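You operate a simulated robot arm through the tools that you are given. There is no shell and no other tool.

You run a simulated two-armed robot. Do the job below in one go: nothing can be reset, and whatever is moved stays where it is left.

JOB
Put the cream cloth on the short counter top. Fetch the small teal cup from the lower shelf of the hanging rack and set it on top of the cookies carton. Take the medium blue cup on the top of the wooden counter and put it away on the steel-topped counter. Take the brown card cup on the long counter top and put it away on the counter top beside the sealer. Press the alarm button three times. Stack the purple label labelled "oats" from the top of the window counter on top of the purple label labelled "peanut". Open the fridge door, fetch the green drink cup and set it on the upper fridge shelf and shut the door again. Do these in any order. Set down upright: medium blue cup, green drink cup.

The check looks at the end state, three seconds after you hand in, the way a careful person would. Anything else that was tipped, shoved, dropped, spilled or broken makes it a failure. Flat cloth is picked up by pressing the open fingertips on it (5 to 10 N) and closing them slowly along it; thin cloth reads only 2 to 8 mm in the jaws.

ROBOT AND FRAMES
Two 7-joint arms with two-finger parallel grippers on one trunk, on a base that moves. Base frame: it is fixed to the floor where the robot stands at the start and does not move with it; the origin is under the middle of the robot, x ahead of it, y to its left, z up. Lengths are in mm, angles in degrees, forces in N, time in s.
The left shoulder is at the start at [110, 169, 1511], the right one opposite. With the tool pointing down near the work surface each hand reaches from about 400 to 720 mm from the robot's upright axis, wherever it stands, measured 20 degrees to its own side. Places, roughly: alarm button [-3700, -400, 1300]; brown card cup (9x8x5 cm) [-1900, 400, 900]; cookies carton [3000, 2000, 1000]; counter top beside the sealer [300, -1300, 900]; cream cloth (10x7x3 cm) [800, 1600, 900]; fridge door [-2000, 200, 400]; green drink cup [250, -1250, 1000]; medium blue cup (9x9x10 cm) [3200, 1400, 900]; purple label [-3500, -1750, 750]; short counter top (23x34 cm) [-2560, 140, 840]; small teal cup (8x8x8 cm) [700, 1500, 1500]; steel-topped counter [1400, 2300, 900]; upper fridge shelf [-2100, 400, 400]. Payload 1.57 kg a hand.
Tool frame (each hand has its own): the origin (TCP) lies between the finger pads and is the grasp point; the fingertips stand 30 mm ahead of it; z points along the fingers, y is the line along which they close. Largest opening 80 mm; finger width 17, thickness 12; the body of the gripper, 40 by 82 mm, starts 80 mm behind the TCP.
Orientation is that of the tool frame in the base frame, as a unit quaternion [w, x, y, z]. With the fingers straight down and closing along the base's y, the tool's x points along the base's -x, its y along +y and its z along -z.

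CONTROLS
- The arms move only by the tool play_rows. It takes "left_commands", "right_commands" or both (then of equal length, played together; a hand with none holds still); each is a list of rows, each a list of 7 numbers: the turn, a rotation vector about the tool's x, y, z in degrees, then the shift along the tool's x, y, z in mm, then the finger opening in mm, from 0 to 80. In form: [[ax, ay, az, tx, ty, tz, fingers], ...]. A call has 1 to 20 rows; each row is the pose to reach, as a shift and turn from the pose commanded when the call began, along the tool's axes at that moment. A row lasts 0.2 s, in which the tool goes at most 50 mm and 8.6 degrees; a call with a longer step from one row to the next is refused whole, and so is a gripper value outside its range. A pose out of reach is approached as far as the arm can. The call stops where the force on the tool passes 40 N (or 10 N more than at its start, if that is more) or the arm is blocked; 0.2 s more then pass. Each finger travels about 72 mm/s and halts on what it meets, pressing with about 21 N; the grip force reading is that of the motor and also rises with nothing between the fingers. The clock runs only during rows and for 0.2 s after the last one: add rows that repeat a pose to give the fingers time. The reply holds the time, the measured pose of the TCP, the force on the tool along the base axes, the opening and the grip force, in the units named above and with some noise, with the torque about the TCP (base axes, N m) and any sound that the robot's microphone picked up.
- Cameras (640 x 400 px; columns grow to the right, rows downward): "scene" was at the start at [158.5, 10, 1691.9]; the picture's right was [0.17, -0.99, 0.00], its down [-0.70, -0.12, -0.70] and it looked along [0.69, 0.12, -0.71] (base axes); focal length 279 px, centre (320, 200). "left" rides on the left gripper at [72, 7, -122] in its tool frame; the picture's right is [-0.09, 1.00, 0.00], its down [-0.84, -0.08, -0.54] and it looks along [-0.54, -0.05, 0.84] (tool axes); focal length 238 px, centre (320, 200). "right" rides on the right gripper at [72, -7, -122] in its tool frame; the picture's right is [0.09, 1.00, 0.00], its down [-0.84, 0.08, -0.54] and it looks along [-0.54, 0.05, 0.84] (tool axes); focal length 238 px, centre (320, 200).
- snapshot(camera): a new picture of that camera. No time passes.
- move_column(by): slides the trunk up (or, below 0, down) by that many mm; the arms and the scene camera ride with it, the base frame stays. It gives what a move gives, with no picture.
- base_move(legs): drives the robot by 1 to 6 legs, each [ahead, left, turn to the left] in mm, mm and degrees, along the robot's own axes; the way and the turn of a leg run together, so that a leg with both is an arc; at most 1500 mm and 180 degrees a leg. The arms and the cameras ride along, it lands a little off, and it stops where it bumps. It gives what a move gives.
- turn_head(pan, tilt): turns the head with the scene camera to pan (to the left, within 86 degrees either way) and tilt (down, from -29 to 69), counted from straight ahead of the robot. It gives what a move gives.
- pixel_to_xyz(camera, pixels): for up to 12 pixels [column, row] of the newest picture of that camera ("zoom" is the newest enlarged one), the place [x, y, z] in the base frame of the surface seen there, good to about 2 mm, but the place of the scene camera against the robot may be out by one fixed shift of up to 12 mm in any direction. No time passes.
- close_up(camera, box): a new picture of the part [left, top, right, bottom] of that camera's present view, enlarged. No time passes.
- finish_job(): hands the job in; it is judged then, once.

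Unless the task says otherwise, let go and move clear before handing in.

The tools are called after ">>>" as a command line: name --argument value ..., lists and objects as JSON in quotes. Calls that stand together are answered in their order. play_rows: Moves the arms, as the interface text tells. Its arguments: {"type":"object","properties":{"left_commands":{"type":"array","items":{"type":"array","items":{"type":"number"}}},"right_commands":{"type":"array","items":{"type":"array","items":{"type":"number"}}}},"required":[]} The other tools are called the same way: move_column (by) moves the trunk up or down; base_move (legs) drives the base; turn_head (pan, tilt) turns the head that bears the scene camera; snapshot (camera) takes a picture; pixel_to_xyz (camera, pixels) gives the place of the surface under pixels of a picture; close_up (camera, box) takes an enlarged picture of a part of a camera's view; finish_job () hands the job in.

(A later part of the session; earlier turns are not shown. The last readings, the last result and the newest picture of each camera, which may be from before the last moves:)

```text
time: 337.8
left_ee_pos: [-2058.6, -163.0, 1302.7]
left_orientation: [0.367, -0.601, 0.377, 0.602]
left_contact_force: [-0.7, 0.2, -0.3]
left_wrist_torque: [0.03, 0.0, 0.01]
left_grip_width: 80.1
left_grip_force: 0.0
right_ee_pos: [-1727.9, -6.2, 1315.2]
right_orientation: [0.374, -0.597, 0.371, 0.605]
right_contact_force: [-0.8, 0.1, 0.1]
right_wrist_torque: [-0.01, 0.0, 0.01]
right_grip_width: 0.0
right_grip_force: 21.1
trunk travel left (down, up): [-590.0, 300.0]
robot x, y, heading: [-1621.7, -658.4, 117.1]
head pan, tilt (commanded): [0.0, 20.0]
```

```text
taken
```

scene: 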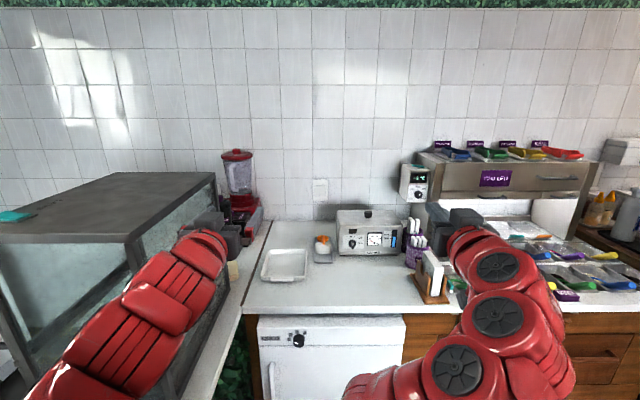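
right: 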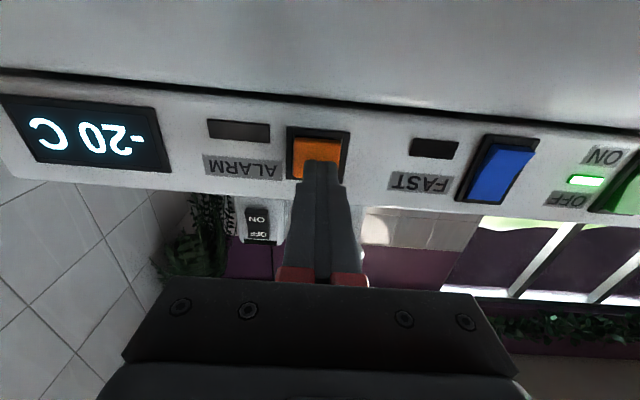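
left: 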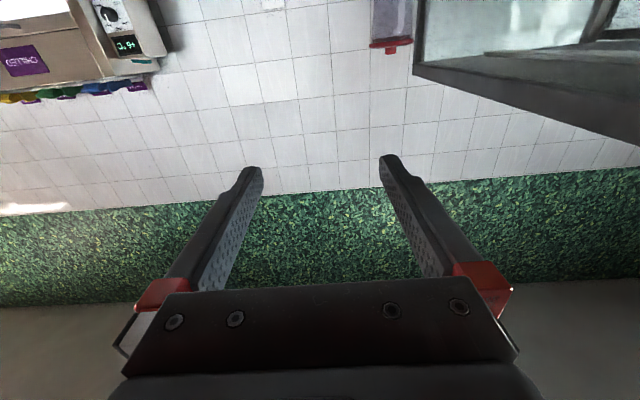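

The left hand is in line with the handle (u≈-1900). Lowering the trunk in two steps.

>>> move_column --by -400

>>> move_column --by -170

>>> snapshot --camera "left"

>>> snapshot --camera "scene"

```text
time: 341.6
left_ee_pos: [-2058.6, -163.2, 903.3]
left_orientation: [0.369, -0.6, 0.378, 0.601]
left_contact_force: [0.2, -0.3, 0.7]
left_wrist_torque: [-0.05, -0.02, 0.04]
left_grip_width: 79.9
left_grip_force: 0.0
right_ee_pos: [-1728.4, -5.9, 916.1]
right_orientation: [0.374, -0.597, 0.37, 0.605]
right_contact_force: [-1.0, -0.3, 0.1]
right_wrist_torque: [0.01, 0.03, 0.02]
right_grip_width: 0.0
right_grip_force: 20.7
trunk travel left (down, up): [-190.0, 700.0]
robot x, y, heading: [-1624.4, -660.4, 117.3]
head pan, tilt (commanded): [0.0, 20.0]
```

```text
time: 343.6
left_ee_pos: [-2057.5, -161.7, 732.7]
left_orientation: [0.368, -0.6, 0.378, 0.601]
left_contact_force: [-0.2, 0.0, 0.2]
left_wrist_torque: [-0.03, -0.01, 0.01]
left_grip_width: 80.1
left_grip_force: 0.2
right_ee_pos: [-1727.8, -5.6, 745.4]
right_orientation: [0.375, -0.597, 0.371, 0.605]
right_contact_force: [0.8, -0.5, 0.2]
right_wrist_torque: [-0.02, -0.01, 0.0]
right_grip_width: 0.0
right_grip_force: 20.5
trunk travel left (down, up): [-20.0, 870.0]
robot x, y, heading: [-1622.9, -663.2, 117.3]
head pan, tilt (commanded): [0.0, 20.0]
```

```text
taken
```

left: 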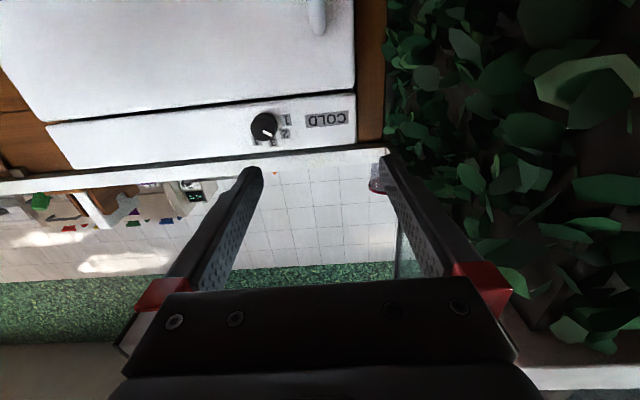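

```text
taken
```

scene: 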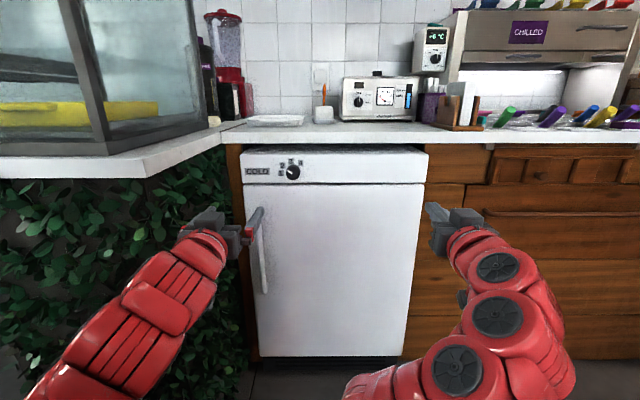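

The handle's upper end shows at the top of the wrist view (317,15). I'll lower the hand 130 mm to its level.

>>> play_rows --left_commands '[[0, 0, 0, 26, 0, 0, 80], [0, 0, 0, 52, 0, 0, 80], [0, 0, 0, 78, 0, 0, 80], [0, 0, 0, 104, 0, 0, 80], [0, 0, 0, 130, 0, 0, 80], [0, 0, 0, 130, 0, 0, 80]]'

>>> snapshot --camera "left"

>>> snapshot --camera "scene"

```text
time: 345.0
left_ee_pos: [-2085.1, -139.9, 615.6]
left_orientation: [0.367, -0.601, 0.378, 0.601]
left_contact_force: [-0.2, -0.6, 1.0]
left_wrist_torque: [-0.07, -0.04, -0.03]
left_grip_width: 79.9
left_grip_force: 0.1
left hand out of reach, approached as far as the arm can: row 1, 2, 3, 4, 5, 6
right_ee_pos: [-1728.4, -6.7, 744.5]
right_orientation: [0.375, -0.596, 0.372, 0.604]
right_contact_force: [0.0, -0.6, 0.6]
right_wrist_torque: [0.03, -0.01, 0.02]
right_grip_width: 0.1
right_grip_force: 20.8
trunk travel left (down, up): [-20.0, 870.0]
robot x, y, heading: [-1625.8, -662.7, 117.3]
head pan, tilt (commanded): [0.0, 20.0]
```

```text
taken
```

left: 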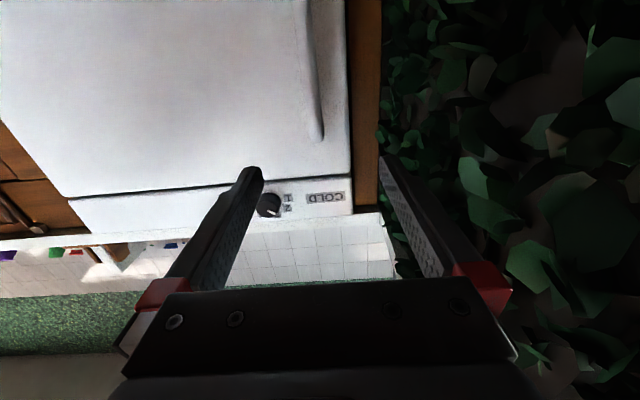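

```text
taken
```

scene: 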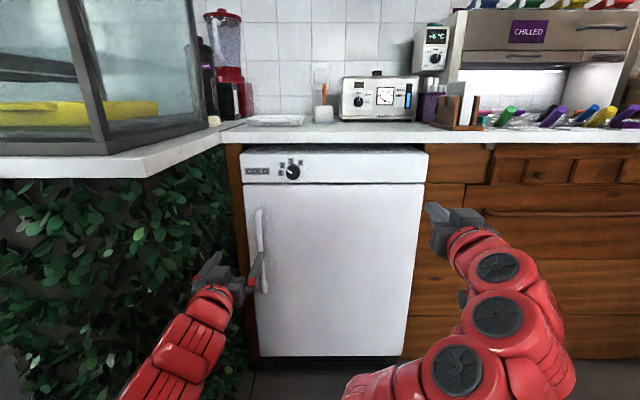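

The handle bar now shows at column ≈316, centred between the fingers. Measuring it.

>>> pixel_to_xyz --camera "left" --pixels '[[312, 40], [315, 80], [318, 110], [319, 135], [300, 80], [280, 120], [335, 80], [345, 150], [365, 100], [400, 130]]'

>>> close_up --camera "left" --box '[260, 0, 420, 180]'

```text
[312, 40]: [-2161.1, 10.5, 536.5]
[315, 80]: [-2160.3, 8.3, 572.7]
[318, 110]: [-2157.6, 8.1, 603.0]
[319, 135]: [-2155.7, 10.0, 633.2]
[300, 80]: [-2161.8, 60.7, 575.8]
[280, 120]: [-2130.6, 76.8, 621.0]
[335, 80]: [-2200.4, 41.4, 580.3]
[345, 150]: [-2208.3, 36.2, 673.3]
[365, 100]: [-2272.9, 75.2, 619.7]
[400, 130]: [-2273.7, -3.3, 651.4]
```

```text
2.22 times, centred on (340, 90) of left
```

zoom: 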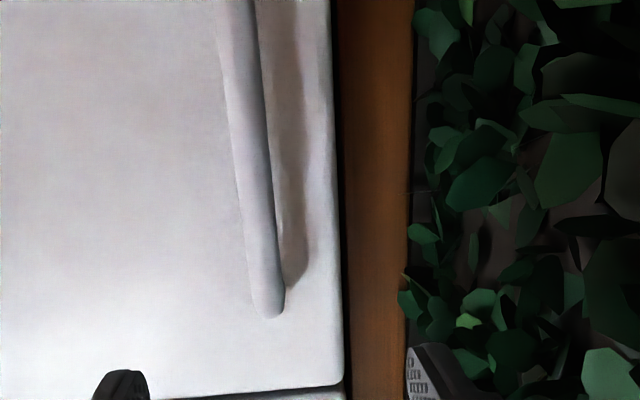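

Bar front is at v≈1006, u≈-1908; door behind it at v≈1054. I'll advance 120 mm, then re-check.

>>> play_rows --left_commands '[[0, 0, 0, 2, 0, 24, 80], [0, 0, 0, 5, -1, 48, 80], [0, 0, 0, 8, -1, 72, 80], [0, 0, 0, 10, -2, 96, 80], [0, 0, 0, 12, -2, 120, 80], [0, 0, 0, 12, -2, 120, 80]]'

>>> snapshot --camera "left"

>>> close_up --camera "scene" --box '[160, 180, 320, 340]'

```text
time: 346.4
left_ee_pos: [-2137.6, -31.0, 603.2]
left_orientation: [0.369, -0.6, 0.378, 0.601]
left_contact_force: [-0.5, -0.1, 0.4]
left_wrist_torque: [0.02, 0.01, 0.0]
left_grip_width: 79.7
left_grip_force: 0.0
right_ee_pos: [-1727.1, -6.6, 745.2]
right_orientation: [0.375, -0.597, 0.371, 0.605]
right_contact_force: [0.2, -0.6, -0.3]
right_wrist_torque: [-0.03, 0.02, 0.0]
right_grip_width: 0.1
right_grip_force: 20.1
trunk travel left (down, up): [-20.0, 870.0]
robot x, y, heading: [-1619.3, -661.4, 117.4]
head pan, tilt (commanded): [0.0, 20.0]
```

```text
taken
```

left: 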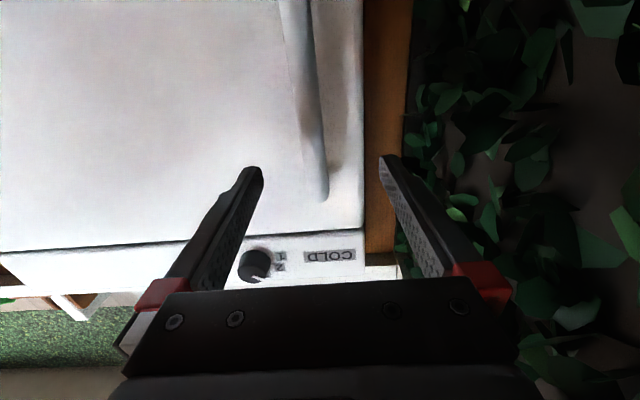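

```text
2.50 times, centred on (240, 260) of scene
```

zoom: 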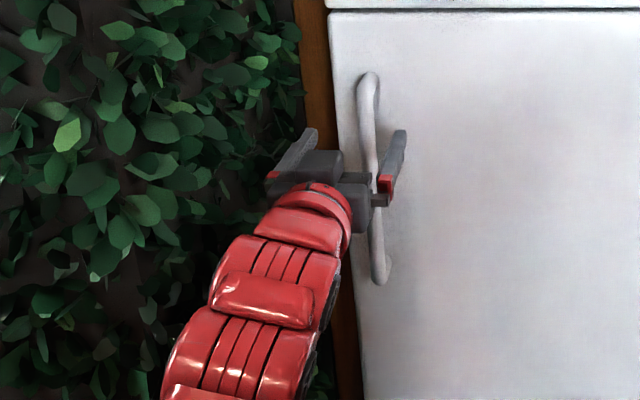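

The bar runs between the open fingers. Advancing the last 44 mm with a narrower opening, then closing.

>>> play_rows --left_commands '[[0, 0, 0, 0, 0, 0, 56], [0, 0, 0, 0, 0, 15, 56], [0, 0, 0, 0, 0, 30, 56], [0, 0, 0, 0, 0, 44, 56], [0, 0, 0, 0, 0, 44, 56]]'

>>> play_rows --left_commands '[[0, 0, 0, 0, 0, 0, 40], [0, 0, 0, 0, 0, 0, 25], [0, 0, 0, 0, 0, 0, 10], [0, 0, 0, 0, 0, 0, 5], [0, 0, 0, 0, 0, 0, 5]]'

>>> snapshot --camera "left"

>>> close_up --camera "scene" --box '[160, 180, 320, 340]'

```text
time: 347.6
left_ee_pos: [-2157.3, 8.5, 603.1]
left_orientation: [0.367, -0.601, 0.378, 0.602]
left_contact_force: [0.2, -0.4, -0.7]
left_wrist_torque: [-0.02, 0.02, -0.01]
left_grip_width: 56.1
left_grip_force: 0.0
right_ee_pos: [-1727.9, -6.0, 745.1]
right_orientation: [0.375, -0.597, 0.371, 0.604]
right_contact_force: [0.0, -0.2, -0.9]
right_wrist_torque: [0.0, 0.01, 0.0]
right_grip_width: 0.0
right_grip_force: 20.8
trunk travel left (down, up): [-20.0, 870.0]
robot x, y, heading: [-1626.2, -659.5, 117.2]
head pan, tilt (commanded): [0.0, 20.0]
```

```text
time: 348.8
left_ee_pos: [-2154.7, 8.3, 602.8]
left_orientation: [0.368, -0.6, 0.379, 0.601]
left_contact_force: [19.3, 5.5, -4.1]
left_wrist_torque: [0.08, -0.13, -0.17]
left_grip_width: 22.2
left_grip_force: 9.7
right_ee_pos: [-1726.7, -4.9, 744.4]
right_orientation: [0.375, -0.595, 0.372, 0.605]
right_contact_force: [-0.6, -0.3, -0.2]
right_wrist_torque: [-0.01, 0.0, -0.04]
right_grip_width: 0.0
right_grip_force: 20.9
trunk travel left (down, up): [-20.0, 870.0]
robot x, y, heading: [-1625.2, -661.1, 117.4]
head pan, tilt (commanded): [0.0, 20.0]
```

```text
taken
```

left: 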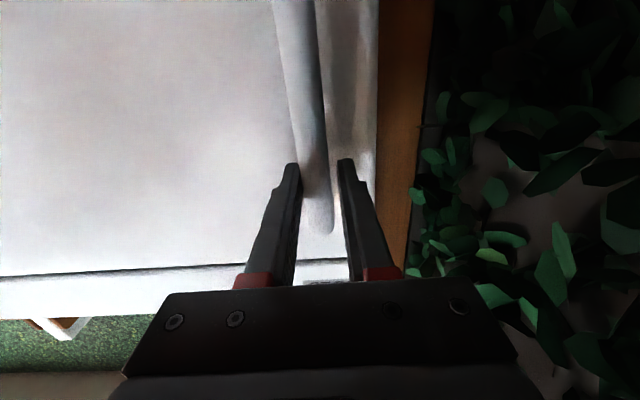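

```text
2.50 times, centred on (240, 260) of scene
```

zoom: 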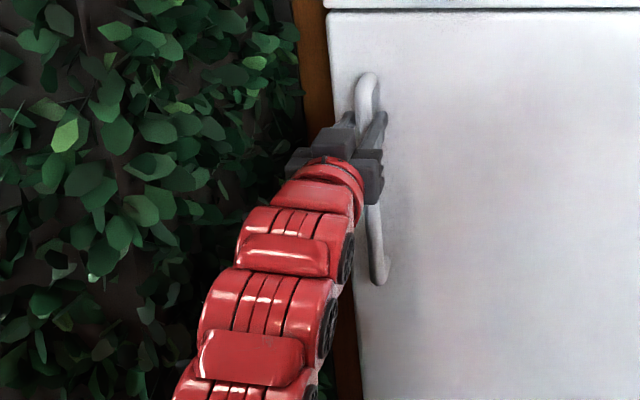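

The right finger touches first (19 N sideways); I'll shift the hand 3 mm right to centre on the bar and finish closing.

>>> play_rows --left_commands '[[0, 0, 0, 0, -1.5, 0, 5], [0, 0, 0, 0, -3, 0, 3], [0, 0, 0, 0, -3, 0, 0], [0, 0, 0, 0, -3, 0, 0], [0, 0, 0, 0, -3, 0, 0]]'

```text
time: 350.0
left_ee_pos: [-2152.3, 10.5, 603.2]
left_orientation: [0.369, -0.599, 0.38, 0.6]
left_contact_force: [21.3, 6.0, -4.5]
left_wrist_torque: [0.39, -0.31, -0.15]
left_grip_width: 17.8
left_grip_force: 32.3
right_ee_pos: [-1726.9, -5.5, 744.1]
right_orientation: [0.374, -0.596, 0.371, 0.605]
right_contact_force: [0.4, 0.8, -0.4]
right_wrist_torque: [0.0, 0.02, 0.0]
right_grip_width: 0.0
right_grip_force: 21.1
trunk travel left (down, up): [-20.0, 870.0]
robot x, y, heading: [-1623.3, -663.2, 117.4]
head pan, tilt (commanded): [0.0, 20.0]
```

>>> play_rows --left_commands '[[0, 0, 0, 0, -1.5, 0, 0], [0, 0, 0, 0, -3, 0, 0], [0, 0, 0, 0, -3, 0, 0]]'

```text
time: 350.8
left_ee_pos: [-2153.5, 10.5, 602.3]
left_orientation: [0.367, -0.6, 0.377, 0.602]
left_contact_force: [10.2, 7.4, -1.4]
left_wrist_torque: [-0.05, -0.5, -0.07]
left_grip_width: 17.6
left_grip_force: 32.3
right_ee_pos: [-1727.3, -5.6, 745.1]
right_orientation: [0.374, -0.597, 0.371, 0.605]
right_contact_force: [-0.7, -0.1, -0.8]
right_wrist_torque: [0.03, -0.01, 0.0]
right_grip_width: 0.2
right_grip_force: 20.8
trunk travel left (down, up): [-20.0, 870.0]
robot x, y, heading: [-1622.9, -660.9, 117.0]
head pan, tilt (commanded): [0.0, 20.0]
```

The bar is held firmly (17.6 mm). I'll pull the door open along its arc with the arm: first 5° as a test.

>>> play_rows --left_commands '[[0, 0, 0, 0, -1, -9, 0], [0, 0, 0, 0, -3.2, -19.3, 0], [0, 0, 0, 0, -5, -29, 0], [0, 0, 0, 0, -7.1, -38.5, 0]]'

>>> close_up --camera "scene" --box '[160, 130, 440, 370]'

```text
time: 351.8
left_ee_pos: [-2128.3, -20.6, 602.4]
left_orientation: [0.368, -0.6, 0.378, 0.601]
left_contact_force: [6.1, 6.5, 2.3]
left_wrist_torque: [-0.08, -0.49, -0.03]
left_grip_width: 17.6
left_grip_force: 32.6
right_ee_pos: [-1727.4, -5.8, 744.5]
right_orientation: [0.374, -0.597, 0.371, 0.604]
right_contact_force: [0.3, 0.4, -0.5]
right_wrist_torque: [0.03, 0.01, -0.01]
right_grip_width: 0.0
right_grip_force: 21.5
trunk travel left (down, up): [-20.0, 870.0]
robot x, y, heading: [-1623.2, -658.3, 117.4]
head pan, tilt (commanded): [0.0, 20.0]
```

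```text
1.67 times, centred on (300, 250) of scene
```

zoom: 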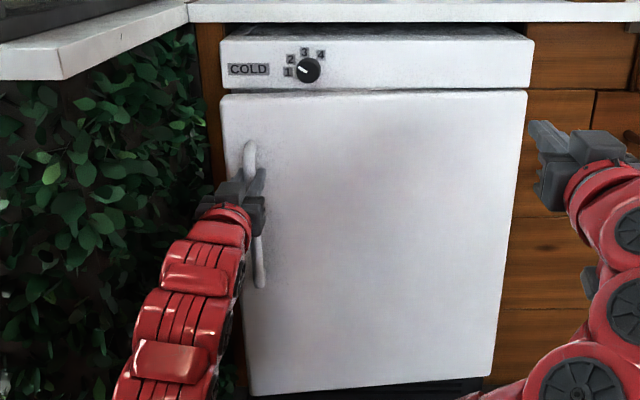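

The door swings freely. Continuing along the arc to about 22°.

>>> play_rows --left_commands '[[0, 0, 0, 0, -4.9, -18.9, 0], [0, 0, 0, 0, -10.5, -37.7, 0], [0, 0, 0, 0, -16.9, -56.1, 0], [0, 0, 0, 0, -24.2, -74.4, 0], [0, 0, 0, 0, -32.2, -92.1, 0], [0, 0, 0, 0, -41, -109.6, 0], [0, 0, 0, 0, -50.5, -126.7, 0]]'

>>> snapshot --camera "scene"

```text
time: 353.4
left_ee_pos: [-2026.3, -111.0, 603.2]
left_orientation: [0.368, -0.601, 0.378, 0.601]
left_contact_force: [10.4, 18.0, 5.5]
left_wrist_torque: [0.38, -0.3, -0.12]
left_grip_width: 17.8
left_grip_force: 32.1
right_ee_pos: [-1727.9, -5.5, 744.0]
right_orientation: [0.374, -0.597, 0.371, 0.605]
right_contact_force: [-0.1, 0.5, 0.0]
right_wrist_torque: [0.03, -0.02, -0.01]
right_grip_width: 0.2
right_grip_force: 20.7
trunk travel left (down, up): [-20.0, 870.0]
robot x, y, heading: [-1623.4, -660.9, 117.1]
head pan, tilt (commanded): [0.0, 20.0]
```

```text
taken
```

scene: 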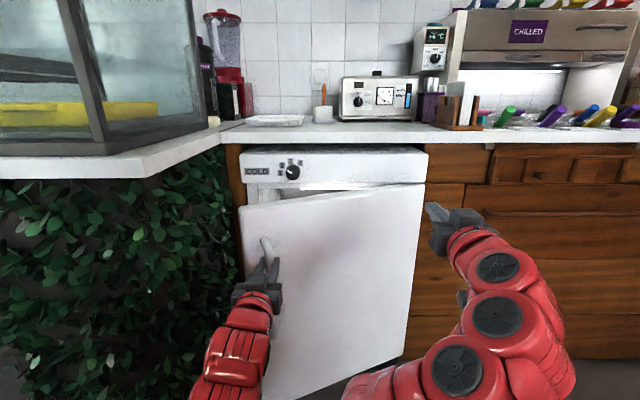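

The door stands open about 22° and force is moderate. I'll carry on by letting the base swing around the hinge in small arcs; first a single 4° test leg.

>>> base_move --legs '[[-19, -62.8, 4]]'

>>> snapshot --camera "scene"

```text
time: 354.4
left_ee_pos: [-1997.8, -125.2, 602.1]
left_orientation: [0.346, -0.613, 0.357, 0.613]
left_contact_force: [7.9, 12.1, 0.6]
left_wrist_torque: [0.18, -0.4, -0.15]
left_grip_width: 17.8
left_grip_force: 32.5
right_ee_pos: [-1707.5, 0.7, 744.5]
right_orientation: [0.354, -0.609, 0.351, 0.617]
right_contact_force: [-0.2, -0.7, 0.2]
right_wrist_torque: [0.0, 0.01, 0.0]
right_grip_width: 0.0
right_grip_force: 20.9
trunk travel left (down, up): [-20.0, 870.0]
robot x, y, heading: [-1558.0, -644.6, 120.9]
head pan, tilt (commanded): [0.0, 20.0]
```

```text
taken
```

scene: 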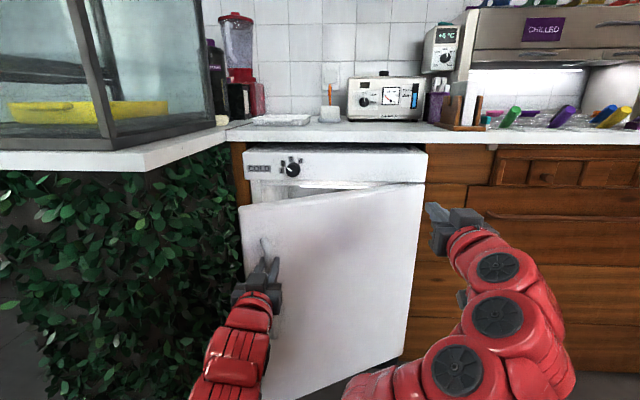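

That worked and the force even dropped. Five more 4° legs.

>>> base_move --legs '[[-18.4, -62.8, 4], [-18.4, -62.8, 4], [-18.4, -62.8, 4], [-18.4, -62.8, 4], [-18.4, -62.8, 4]]'

>>> snapshot --camera "scene"

```text
time: 357.7
left_ee_pos: [-1854.1, -171.9, 603.2]
left_orientation: [-0.235, 0.666, -0.246, -0.664]
left_contact_force: [4.7, 18.3, 0.0]
left_wrist_torque: [0.43, -0.27, -0.22]
left_grip_width: 18.2
left_grip_force: 33.1
right_ee_pos: [-1624.9, 46.3, 744.7]
right_orientation: [0.24, -0.661, 0.239, 0.67]
right_contact_force: [0.1, 0.4, -0.5]
right_wrist_torque: [-0.03, 0.03, 0.03]
right_grip_width: 0.0
right_grip_force: 20.8
trunk travel left (down, up): [-20.0, 870.0]
robot x, y, heading: [-1259.4, -510.1, 141.1]
head pan, tilt (commanded): [0.0, 20.0]
```

```text
taken
```

scene: 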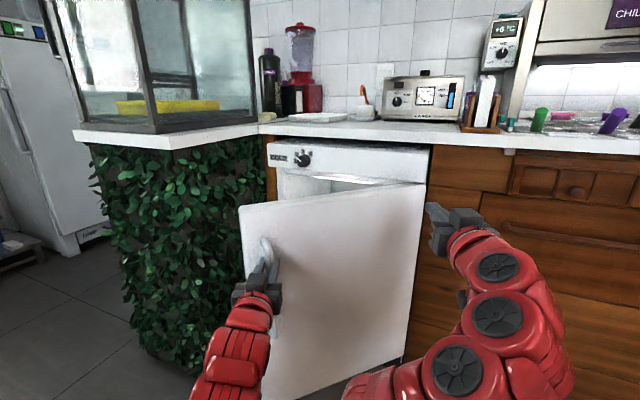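

Door at about 46°. Six more legs.

>>> base_move --legs '[[-18.4, -62.8, 4], [-18.4, -62.8, 4], [-18.4, -62.8, 4], [-18.4, -62.8, 4], [-18.4, -62.8, 4], [-18.4, -62.8, 4]]'

>>> snapshot --camera "scene"

```text
time: 361.7
left_ee_pos: [-1675.7, -158.0, 602.7]
left_orientation: [-0.091, 0.703, -0.101, -0.698]
left_contact_force: [5.3, -15.5, -4.7]
left_wrist_torque: [0.41, -0.09, 0.14]
left_grip_width: 17.8
left_grip_force: 31.7
right_ee_pos: [-1553.3, 133.0, 744.6]
right_orientation: [0.097, -0.696, 0.096, 0.705]
right_contact_force: [0.2, -0.4, -1.1]
right_wrist_torque: [-0.02, -0.01, -0.01]
right_grip_width: 0.1
right_grip_force: 21.7
trunk travel left (down, up): [-20.0, 870.0]
robot x, y, heading: [-996.1, -228.5, 165.2]
head pan, tilt (commanded): [0.0, 20.0]
```

```text
taken
```

scene: 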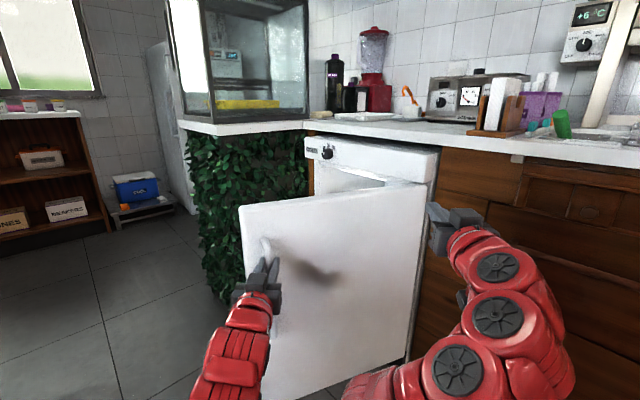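

About 68° open. Six more legs with the re-fitted hinge position.

>>> base_move --legs '[[-17.1, -63, 4], [-17.1, -63, 4], [-17.1, -63, 4], [-17.1, -63, 4], [-17.1, -63, 4], [-17.1, -63, 4]]'

>>> snapshot --camera "scene"

```text
time: 363.9
left_ee_pos: [-1597.5, -128.1, 602.8]
left_orientation: [-0.017, 0.71, -0.025, -0.704]
left_contact_force: [0.8, 1.4, 4.4]
left_wrist_torque: [0.46, -0.05, 0.09]
left_grip_width: 17.6
left_grip_force: 32.2
right_ee_pos: [-1535.6, 187.1, 745.5]
right_orientation: [0.025, -0.701, 0.025, 0.712]
right_contact_force: [-1.1, -0.2, 0.0]
right_wrist_torque: [-0.01, -0.01, 0.03]
right_grip_width: 0.0
right_grip_force: 21.2
trunk travel left (down, up): [-20.0, 870.0]
robot x, y, heading: [-918.0, -52.4, 176.8]
head pan, tilt (commanded): [0.0, 20.0]
stopped in leg 3: the force on the tool passed its limit at 42 N (the readings are from after the stop); the commanded pose is now the measured one
```

```text
taken
```

scene: 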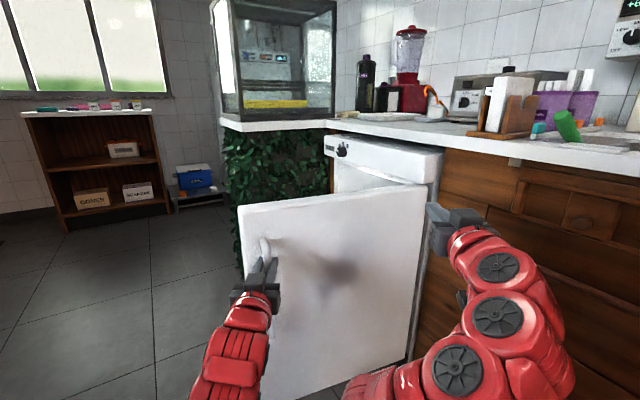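

The door is at about 83°; a 42 N stop suggests that is near its limit. That is wide enough. I'll let go of the handle and back the hand off.

>>> play_rows --left_commands '[[0, 0, 0, 0, 0, 0, 25], [0, 0, 0, 0, 0, 0, 40], [0, 0, 0, 0, 0, 0, 55], [0, 0, 0, 0, 0, 0, 60], [0, 0, 0, 0, 0, -1, 60]]'

>>> snapshot --camera "left"

```text
time: 365.1
left_ee_pos: [-1595.0, -127.2, 602.4]
left_orientation: [-0.015, 0.71, -0.024, -0.704]
left_contact_force: [0.5, 0.0, -0.6]
left_wrist_torque: [0.01, 0.0, 0.01]
left_grip_width: 60.0
left_grip_force: 0.0
right_ee_pos: [-1535.7, 186.5, 745.5]
right_orientation: [0.024, -0.701, 0.025, 0.712]
right_contact_force: [0.2, -0.3, 0.1]
right_wrist_torque: [0.01, 0.04, -0.01]
right_grip_width: 0.0
right_grip_force: 20.8
trunk travel left (down, up): [-20.0, 870.0]
robot x, y, heading: [-920.9, -56.1, 177.1]
head pan, tilt (commanded): [0.0, 20.0]
```

```text
taken
```

left: 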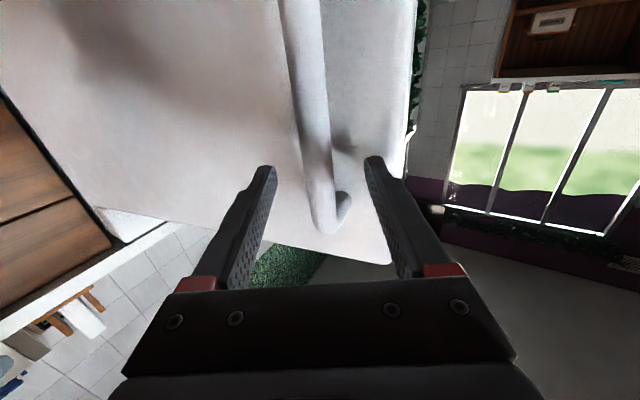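

Fingers are free of the bar. Backing the base straight away along the hand's axis.

>>> base_move --legs '[[-250, 0, 0]]'

>>> snapshot --camera "scene"

```text
time: 366.9
left_ee_pos: [-1346.9, -142.1, 601.5]
left_orientation: [-0.015, 0.71, -0.024, -0.704]
left_contact_force: [0.3, 0.1, 0.0]
left_wrist_torque: [0.0, 0.0, -0.02]
left_grip_width: 60.0
left_grip_force: 0.0
right_ee_pos: [-1287.1, 173.2, 745.1]
right_orientation: [0.023, -0.703, 0.024, 0.711]
right_contact_force: [0.9, -0.2, -0.3]
right_wrist_torque: [0.0, 0.03, 0.01]
right_grip_width: 0.2
right_grip_force: 21.0
trunk travel left (down, up): [-20.0, 870.0]
robot x, y, heading: [-671.0, -64.7, 176.6]
head pan, tilt (commanded): [0.0, 20.0]
```

```text
taken
```

scene: 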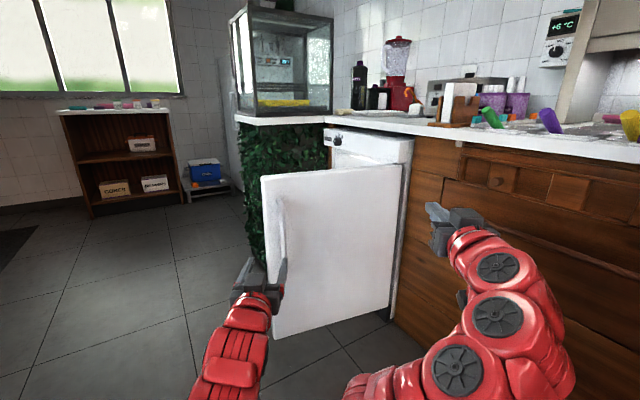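

The door stays open. Now the green drink cup: raise the trunk, turn to the sealer counter and drive there.

>>> move_column --by 400

>>> base_move --legs '[[0, 0, 121], [0, 400, 0], [450, 0, 0]]'

>>> move_column --by 100

>>> turn_head --pan 0 --tilt 30

>>> snapshot --camera "scene"

```text
time: 370.8
left_ee_pos: [-1347.6, -141.6, 1002.5]
left_orientation: [-0.016, 0.71, -0.025, -0.704]
left_contact_force: [-0.4, 0.1, -0.7]
left_wrist_torque: [-0.03, 0.01, 0.0]
left_grip_width: 59.8
left_grip_force: 0.0
right_ee_pos: [-1287.2, 173.5, 1144.6]
right_orientation: [0.024, -0.703, 0.025, 0.711]
right_contact_force: [0.9, -0.3, 0.9]
right_wrist_torque: [0.01, 0.01, 0.0]
right_grip_width: 0.1
right_grip_force: 21.2
trunk travel left (down, up): [-420.0, 470.0]
robot x, y, heading: [-671.4, -65.8, 176.9]
head pan, tilt (commanded): [0.0, 20.0]
```

```text
time: 380.6
left_ee_pos: [290.6, -847.3, 1001.7]
left_orientation: [0.6, 0.379, 0.601, -0.368]
left_contact_force: [0.3, -0.1, 0.0]
left_wrist_torque: [0.0, 0.02, 0.03]
left_grip_width: 60.2
left_grip_force: 0.0
right_ee_pos: [-11.3, -950.0, 1144.0]
right_orientation: [0.602, 0.376, 0.594, -0.379]
right_contact_force: [0.9, -0.7, -0.6]
right_wrist_torque: [-0.03, 0.0, -0.04]
right_grip_width: 0.0
right_grip_force: 20.4
trunk travel left (down, up): [-420.0, 470.0]
robot x, y, heading: [-108.5, -291.3, -63.5]
head pan, tilt (commanded): [0.0, 20.0]
```

```text
time: 381.9
left_ee_pos: [292.8, -847.5, 1101.7]
left_orientation: [0.6, 0.379, 0.601, -0.368]
left_contact_force: [0.3, 0.5, -0.6]
left_wrist_torque: [-0.01, 0.0, -0.02]
left_grip_width: 60.0
left_grip_force: 0.1
right_ee_pos: [-12.7, -949.1, 1244.3]
right_orientation: [0.602, 0.375, 0.594, -0.379]
right_contact_force: [-0.8, -1.1, -0.1]
right_wrist_torque: [0.0, -0.01, 0.02]
right_grip_width: 0.0
right_grip_force: 20.9
trunk travel left (down, up): [-520.0, 370.0]
robot x, y, heading: [-110.5, -291.2, -63.7]
head pan, tilt (commanded): [0.0, 20.0]
```

```text
time: 382.6
left_ee_pos: [291.4, -847.8, 1102.1]
left_orientation: [0.599, 0.38, 0.601, -0.368]
left_contact_force: [-0.6, -0.9, -0.2]
left_wrist_torque: [0.0, -0.01, 0.01]
left_grip_width: 60.1
left_grip_force: 0.0
right_ee_pos: [-12.0, -950.4, 1244.5]
right_orientation: [0.602, 0.376, 0.593, -0.381]
right_contact_force: [0.3, -0.3, -0.4]
right_wrist_torque: [-0.03, 0.0, 0.0]
right_grip_width: 0.1
right_grip_force: 21.1
trunk travel left (down, up): [-520.0, 370.0]
robot x, y, heading: [-108.8, -291.9, -63.4]
head pan, tilt (commanded): [0.0, 30.0]
```

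```text
taken
```

scene: 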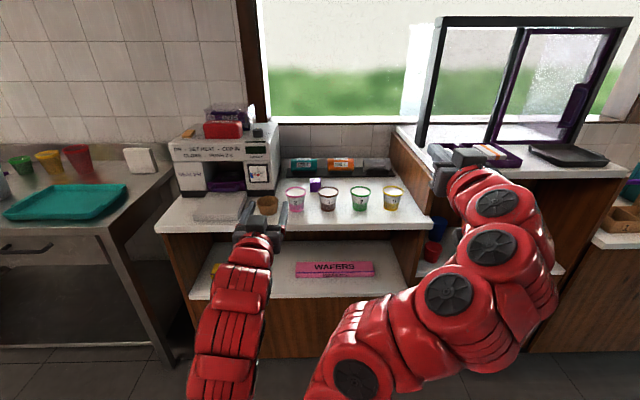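

The green cup 7 is at (360,198). Measuring it in a close-up.

>>> close_up --camera "scene" --box '[270, 160, 430, 260]'

>>> pixel_to_xyz --camera "zoom" --pixels '[[360, 110], [327, 110], [395, 110], [360, 140], [360, 165], [330, 140], [388, 140], [200, 140], [260, 140], [460, 140], [360, 195], [360, 260]]'

```text
4.00 times, centred on (350, 210) of scene
```

zoom: 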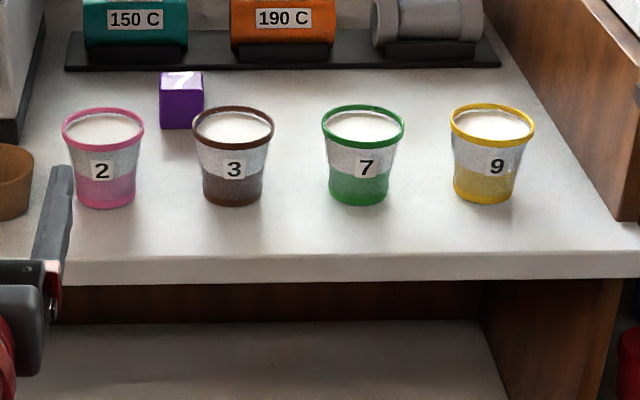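

```text
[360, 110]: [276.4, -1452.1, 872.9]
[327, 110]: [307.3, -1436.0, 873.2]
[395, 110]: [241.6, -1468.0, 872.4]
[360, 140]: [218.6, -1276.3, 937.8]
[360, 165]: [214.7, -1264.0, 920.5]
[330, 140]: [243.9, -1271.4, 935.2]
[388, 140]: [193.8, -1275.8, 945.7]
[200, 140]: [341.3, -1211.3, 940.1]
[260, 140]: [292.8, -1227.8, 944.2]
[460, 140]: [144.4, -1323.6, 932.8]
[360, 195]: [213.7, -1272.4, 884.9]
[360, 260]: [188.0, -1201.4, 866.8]
```

Cup 7: centre ≈(222,-1288), rim ≈73 mm at z≈950, base 54 mm. I'll grip it from the front with the hand tilted 30° down. First position base and trunk.

>>> base_move --legs '[[0, 0, 1.1], [0, 45, 0], [170, 0, 0]]'

>>> move_column --by -100

>>> snapshot --camera "right"

```text
time: 384.9
left_ee_pos: [420.1, -969.2, 1100.6]
left_orientation: [0.603, 0.373, 0.605, -0.363]
left_contact_force: [0.1, 0.3, 0.2]
left_wrist_torque: [0.03, 0.01, 0.0]
left_grip_width: 59.9
left_grip_force: 0.0
right_ee_pos: [118.0, -1078.0, 1243.7]
right_orientation: [0.605, 0.37, 0.598, -0.373]
right_contact_force: [0.9, 0.4, -0.2]
right_wrist_torque: [0.0, -0.01, 0.03]
right_grip_width: 0.1
right_grip_force: 20.3
trunk travel left (down, up): [-520.0, 370.0]
robot x, y, heading: [8.0, -420.3, -62.7]
head pan, tilt (commanded): [0.0, 30.0]
```

```text
time: 386.3
left_ee_pos: [419.1, -968.2, 1002.2]
left_orientation: [0.603, 0.374, 0.604, -0.363]
left_contact_force: [-0.3, 0.2, -0.7]
left_wrist_torque: [0.0, 0.0, 0.02]
left_grip_width: 60.0
left_grip_force: 0.1
right_ee_pos: [117.9, -1076.8, 1145.3]
right_orientation: [0.605, 0.37, 0.598, -0.374]
right_contact_force: [0.4, -0.3, -0.4]
right_wrist_torque: [0.0, -0.01, -0.02]
right_grip_width: 0.0
right_grip_force: 21.4
trunk travel left (down, up): [-420.0, 470.0]
robot x, y, heading: [7.5, -421.3, -62.5]
head pan, tilt (commanded): [0.0, 30.0]
```

```text
taken
```

right: 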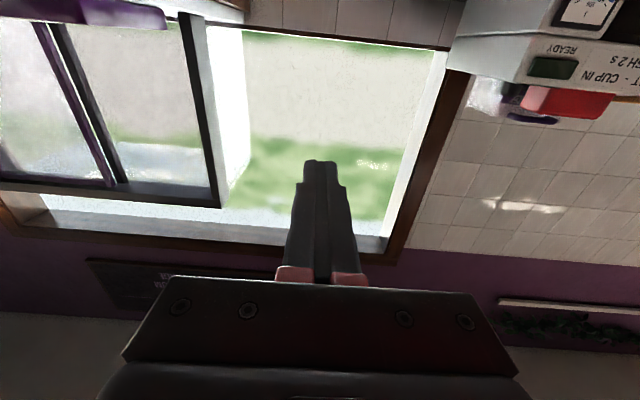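

The hand is in line with the cup (u≈-394). Tilting it 30° down, opening, and moving to the pre-grasp point.

>>> play_rows --right_commands '[[0, 5, 0, 20, 0, 17, 20], [0, 10, 0, 45, 0, 34, 40], [0, 15, 0, 70, 0, 51, 60], [0, 20, 0, 95, 0, 68, 80], [0, 25, 0, 125, 0, 85, 80], [0, 30, 0, 150, 0, 100, 80], [0, 30, 0, 150, 0, 100, 80]]'

>>> snapshot --camera "right"

>>> snapshot --camera "scene"

```text
time: 387.9
left_ee_pos: [419.5, -968.5, 1001.9]
left_orientation: [0.603, 0.373, 0.604, -0.363]
left_contact_force: [0.6, -0.1, 0.2]
left_wrist_torque: [-0.03, -0.02, 0.04]
left_grip_width: 60.1
left_grip_force: 0.2
right_ee_pos: [164.0, -1167.7, 997.7]
right_orientation: [0.43, 0.454, 0.734, -0.265]
right_contact_force: [0.1, 0.6, 0.2]
right_wrist_torque: [-0.05, 0.04, -0.02]
right_grip_width: 80.0
right_grip_force: 0.0
trunk travel left (down, up): [-420.0, 470.0]
robot x, y, heading: [12.8, -418.5, -62.5]
head pan, tilt (commanded): [0.0, 30.0]
```

```text
taken
```

right: 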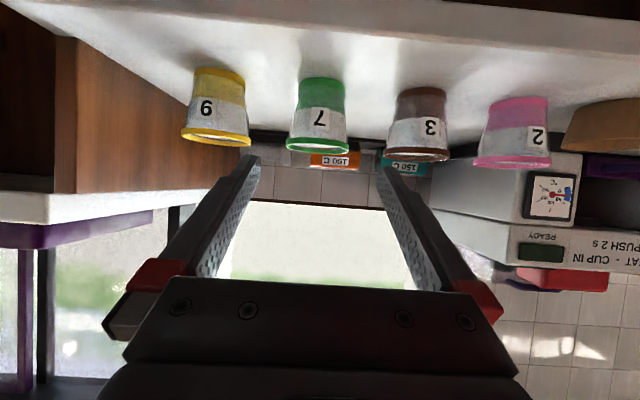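

```text
taken
```

scene: 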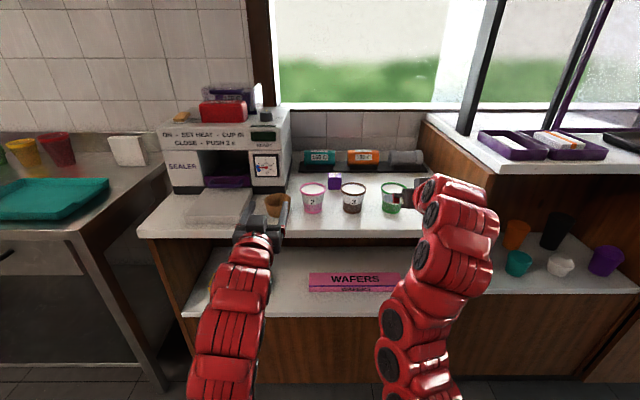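

The wrist camera sees cup 7 at (318,115), centred. Measuring it.

>>> close_up --camera "right" --box '[170, 50, 470, 190]'

>>> pixel_to_xyz --camera "right" --pixels '[[318, 135], [318, 120], [318, 100], [318, 84], [293, 140], [344, 140], [304, 90], [340, 90], [318, 148], [318, 70], [250, 120], [395, 120]]'

```text
2.13 times, centred on (320, 120) of right
```

zoom: 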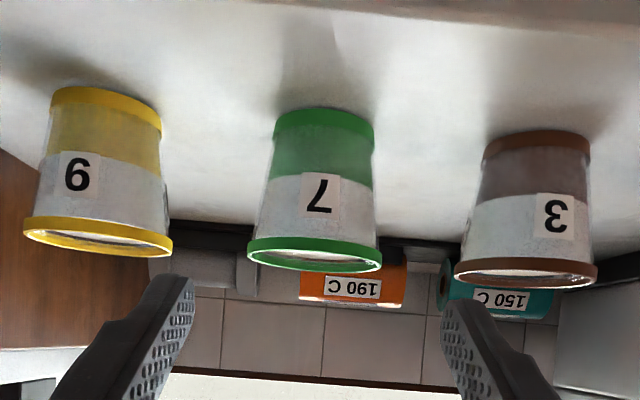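

```text
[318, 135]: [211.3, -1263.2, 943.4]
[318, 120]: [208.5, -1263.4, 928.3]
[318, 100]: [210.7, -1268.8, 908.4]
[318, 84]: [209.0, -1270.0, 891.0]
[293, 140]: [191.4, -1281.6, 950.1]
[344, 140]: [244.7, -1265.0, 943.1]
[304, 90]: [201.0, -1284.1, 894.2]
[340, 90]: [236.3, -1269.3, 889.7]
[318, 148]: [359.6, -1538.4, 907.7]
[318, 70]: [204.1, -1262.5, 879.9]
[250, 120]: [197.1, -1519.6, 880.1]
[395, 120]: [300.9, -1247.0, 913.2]
```

Cup centre ≈(226,-1292); the hand is exactly in line, 163 mm to go along its axis. Advancing 100 mm first.

>>> play_rows --right_commands '[[0, 0, 0, 1.5, 0, 25, 80], [0, 0, 0, 3, 0, 50, 80], [0, 0, 0, 4.5, 0, 75, 80], [0, 0, 0, 6, 0, 95, 80], [0, 0, 0, 6, 0, 95, 80]]'

>>> snapshot --camera "right"

>>> close_up --camera "scene" --box '[280, 150, 480, 280]'

```text
time: 389.1
left_ee_pos: [418.5, -968.0, 1001.9]
left_orientation: [0.603, 0.374, 0.604, -0.363]
left_contact_force: [-0.9, -0.6, -0.5]
left_wrist_torque: [-0.02, 0.01, -0.01]
left_grip_width: 60.2
left_grip_force: 0.0
right_ee_pos: [200.2, -1240.5, 945.8]
right_orientation: [0.43, 0.454, 0.734, -0.265]
right_contact_force: [-0.3, -0.1, 0.3]
right_wrist_torque: [0.0, -0.02, -0.02]
right_grip_width: 79.8
right_grip_force: 0.0
trunk travel left (down, up): [-420.0, 470.0]
robot x, y, heading: [11.8, -423.4, -62.3]
head pan, tilt (commanded): [0.0, 30.0]
```

```text
taken
```

right: 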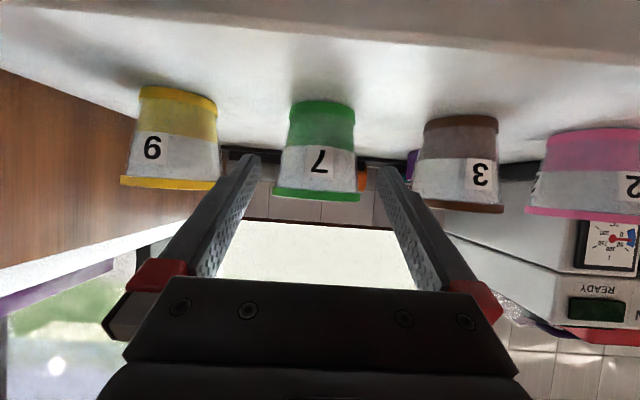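

```text
3.08 times, centred on (380, 215) of scene
```

zoom: 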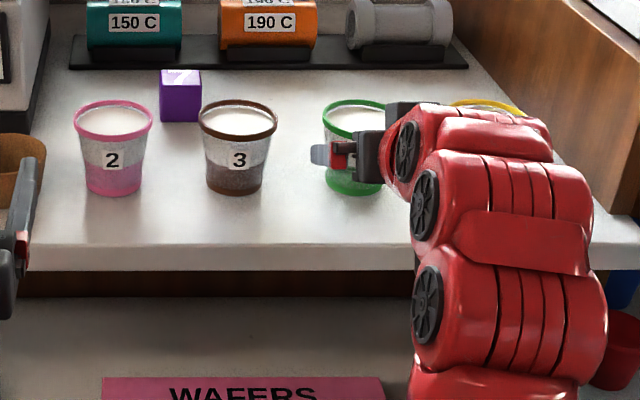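

Fingertips straddle the cup's front, with room to cups 3 and 9. Advancing the last 63 mm.

>>> play_rows --right_commands '[[0, 0, 0, 0.3, 0, 13, 80], [0, 0, 0, 0.5, 0, 26, 80], [0, 0, 0, 0.8, 0, 39, 80], [0, 0, 0, 1, 0, 52, 80], [0, 0, 0, 1, 0, 63, 80], [0, 0, 0, 1, 0, 63, 80]]'

>>> snapshot --camera "right"

>>> close_up --camera "scene" --box '[280, 150, 480, 280]'

```text
time: 390.5
left_ee_pos: [419.2, -968.2, 1002.5]
left_orientation: [0.603, 0.373, 0.604, -0.363]
left_contact_force: [0.9, -1.0, -0.1]
left_wrist_torque: [-0.02, 0.02, 0.0]
left_grip_width: 59.9
left_grip_force: 0.0
right_ee_pos: [223.8, -1287.8, 912.2]
right_orientation: [0.43, 0.454, 0.734, -0.265]
right_contact_force: [-0.5, 0.0, -0.4]
right_wrist_torque: [0.0, -0.05, -0.01]
right_grip_width: 80.1
right_grip_force: 0.1
trunk travel left (down, up): [-420.0, 470.0]
robot x, y, heading: [8.5, -423.8, -62.7]
head pan, tilt (commanded): [0.0, 30.0]
```

```text
taken
```

right: 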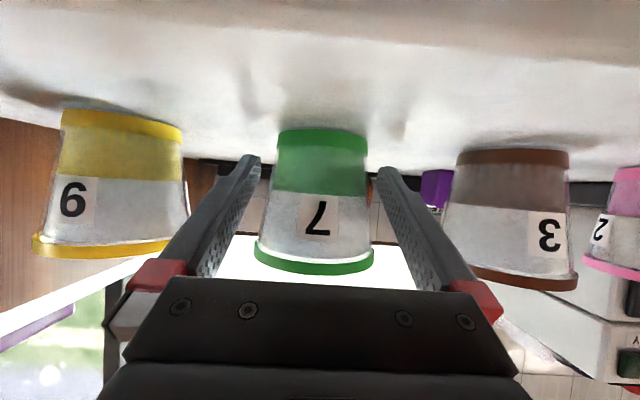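

```text
3.08 times, centred on (380, 215) of scene
```

zoom: 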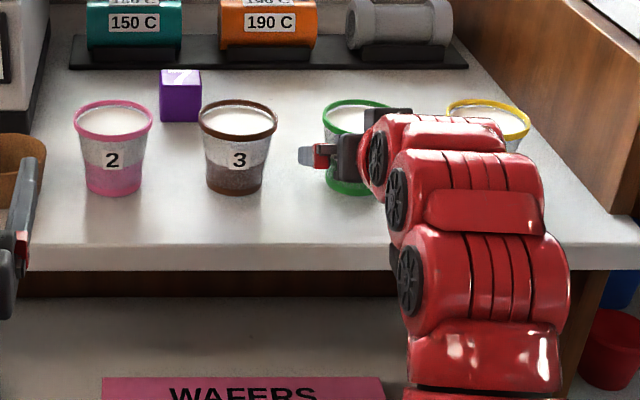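

The cup is between the fingers, nothing touched. Closing.

>>> play_rows --right_commands '[[0, 0, 0, 0, 0, 0, 74], [0, 0, 0, 0, 0, 0, 68], [0, 0, 0, 0, 0, 0, 60], [0, 0, 0, 0, 0, 0, 50], [0, 0, 0, 0, 0, 0, 45], [0, 0, 0, 0, 0, 0, 45]]'

>>> snapshot --camera "right"

```text
time: 391.9
left_ee_pos: [419.7, -967.9, 1002.8]
left_orientation: [0.602, 0.375, 0.604, -0.364]
left_contact_force: [-0.4, 0.0, 1.0]
left_wrist_torque: [0.0, 0.02, 0.0]
left_grip_width: 59.8
left_grip_force: 0.2
right_ee_pos: [222.8, -1288.1, 912.8]
right_orientation: [0.43, 0.455, 0.733, -0.266]
right_contact_force: [0.2, -0.9, 0.6]
right_wrist_torque: [-0.04, -0.04, -0.02]
right_grip_width: 62.7
right_grip_force: 20.8
trunk travel left (down, up): [-420.0, 470.0]
robot x, y, heading: [10.4, -422.9, -62.6]
head pan, tilt (commanded): [0.0, 30.0]
```

```text
taken
```

right: 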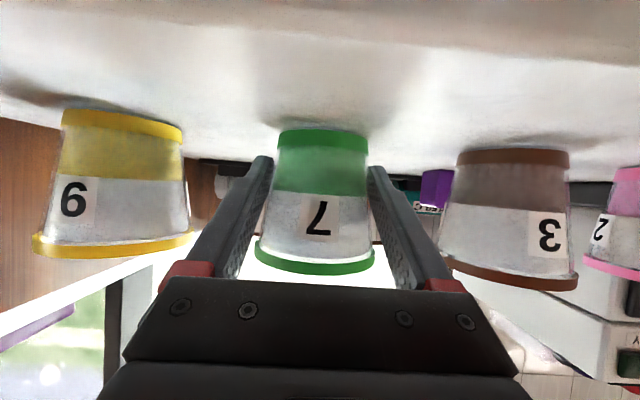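

Held at 62.7 mm with 21 N. Lifting with the trunk for a smooth, level motion.

>>> move_column --by 110

>>> snapshot --camera "right"

>>> base_move --legs '[[-420, 0, 0]]'

>>> snapshot --camera "right"

>>> snapshot --camera "scene"

```text
time: 393.3
left_ee_pos: [418.8, -968.5, 1111.0]
left_orientation: [0.603, 0.373, 0.605, -0.363]
left_contact_force: [0.5, -0.1, -0.1]
left_wrist_torque: [0.0, 0.01, 0.0]
left_grip_width: 60.2
left_grip_force: 0.1
right_ee_pos: [224.0, -1288.3, 1022.3]
right_orientation: [0.43, 0.454, 0.734, -0.265]
right_contact_force: [0.0, 0.4, -1.7]
right_wrist_torque: [0.04, 0.0, -0.03]
right_grip_width: 62.6
right_grip_force: 20.9
trunk travel left (down, up): [-530.0, 360.0]
robot x, y, heading: [8.6, -422.6, -62.7]
head pan, tilt (commanded): [0.0, 30.0]
```

```text
taken
```

right: 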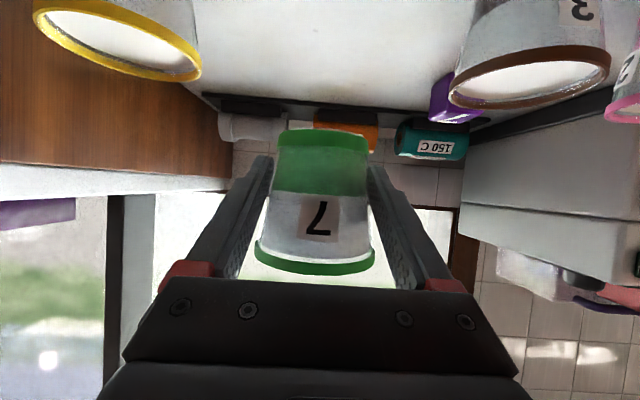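

```text
time: 395.9
left_ee_pos: [226.7, -597.7, 1111.5]
left_orientation: [0.603, 0.373, 0.605, -0.362]
left_contact_force: [0.5, 0.3, -0.6]
left_wrist_torque: [0.02, -0.01, 0.01]
left_grip_width: 59.8
left_grip_force: 0.0
right_ee_pos: [32.7, -917.0, 1023.0]
right_orientation: [0.431, 0.453, 0.734, -0.265]
right_contact_force: [1.1, 0.1, -0.9]
right_wrist_torque: [0.01, 0.01, 0.01]
right_grip_width: 62.7
right_grip_force: 20.9
trunk travel left (down, up): [-530.0, 360.0]
robot x, y, heading: [-180.9, -51.7, -62.4]
head pan, tilt (commanded): [0.0, 30.0]
```

```text
taken
```

right: 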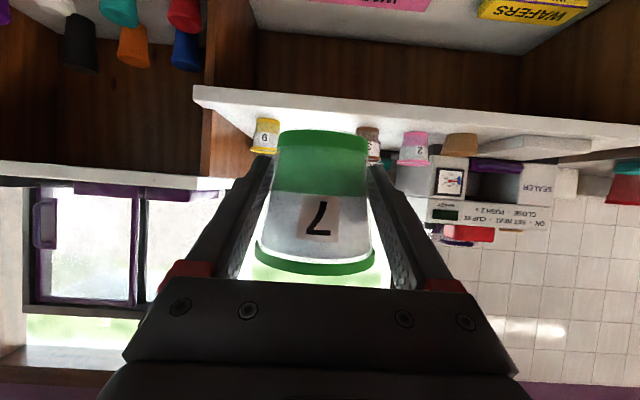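

```text
taken
```

scene: 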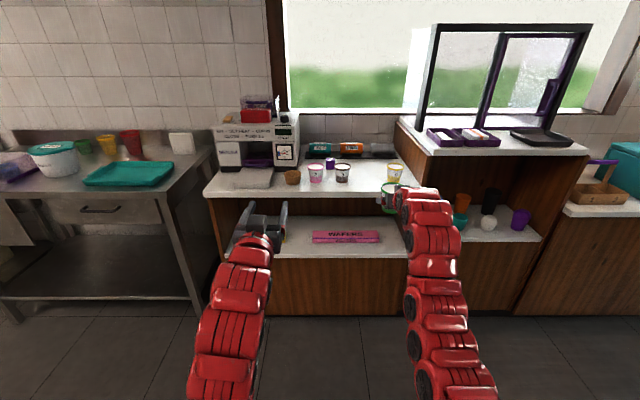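

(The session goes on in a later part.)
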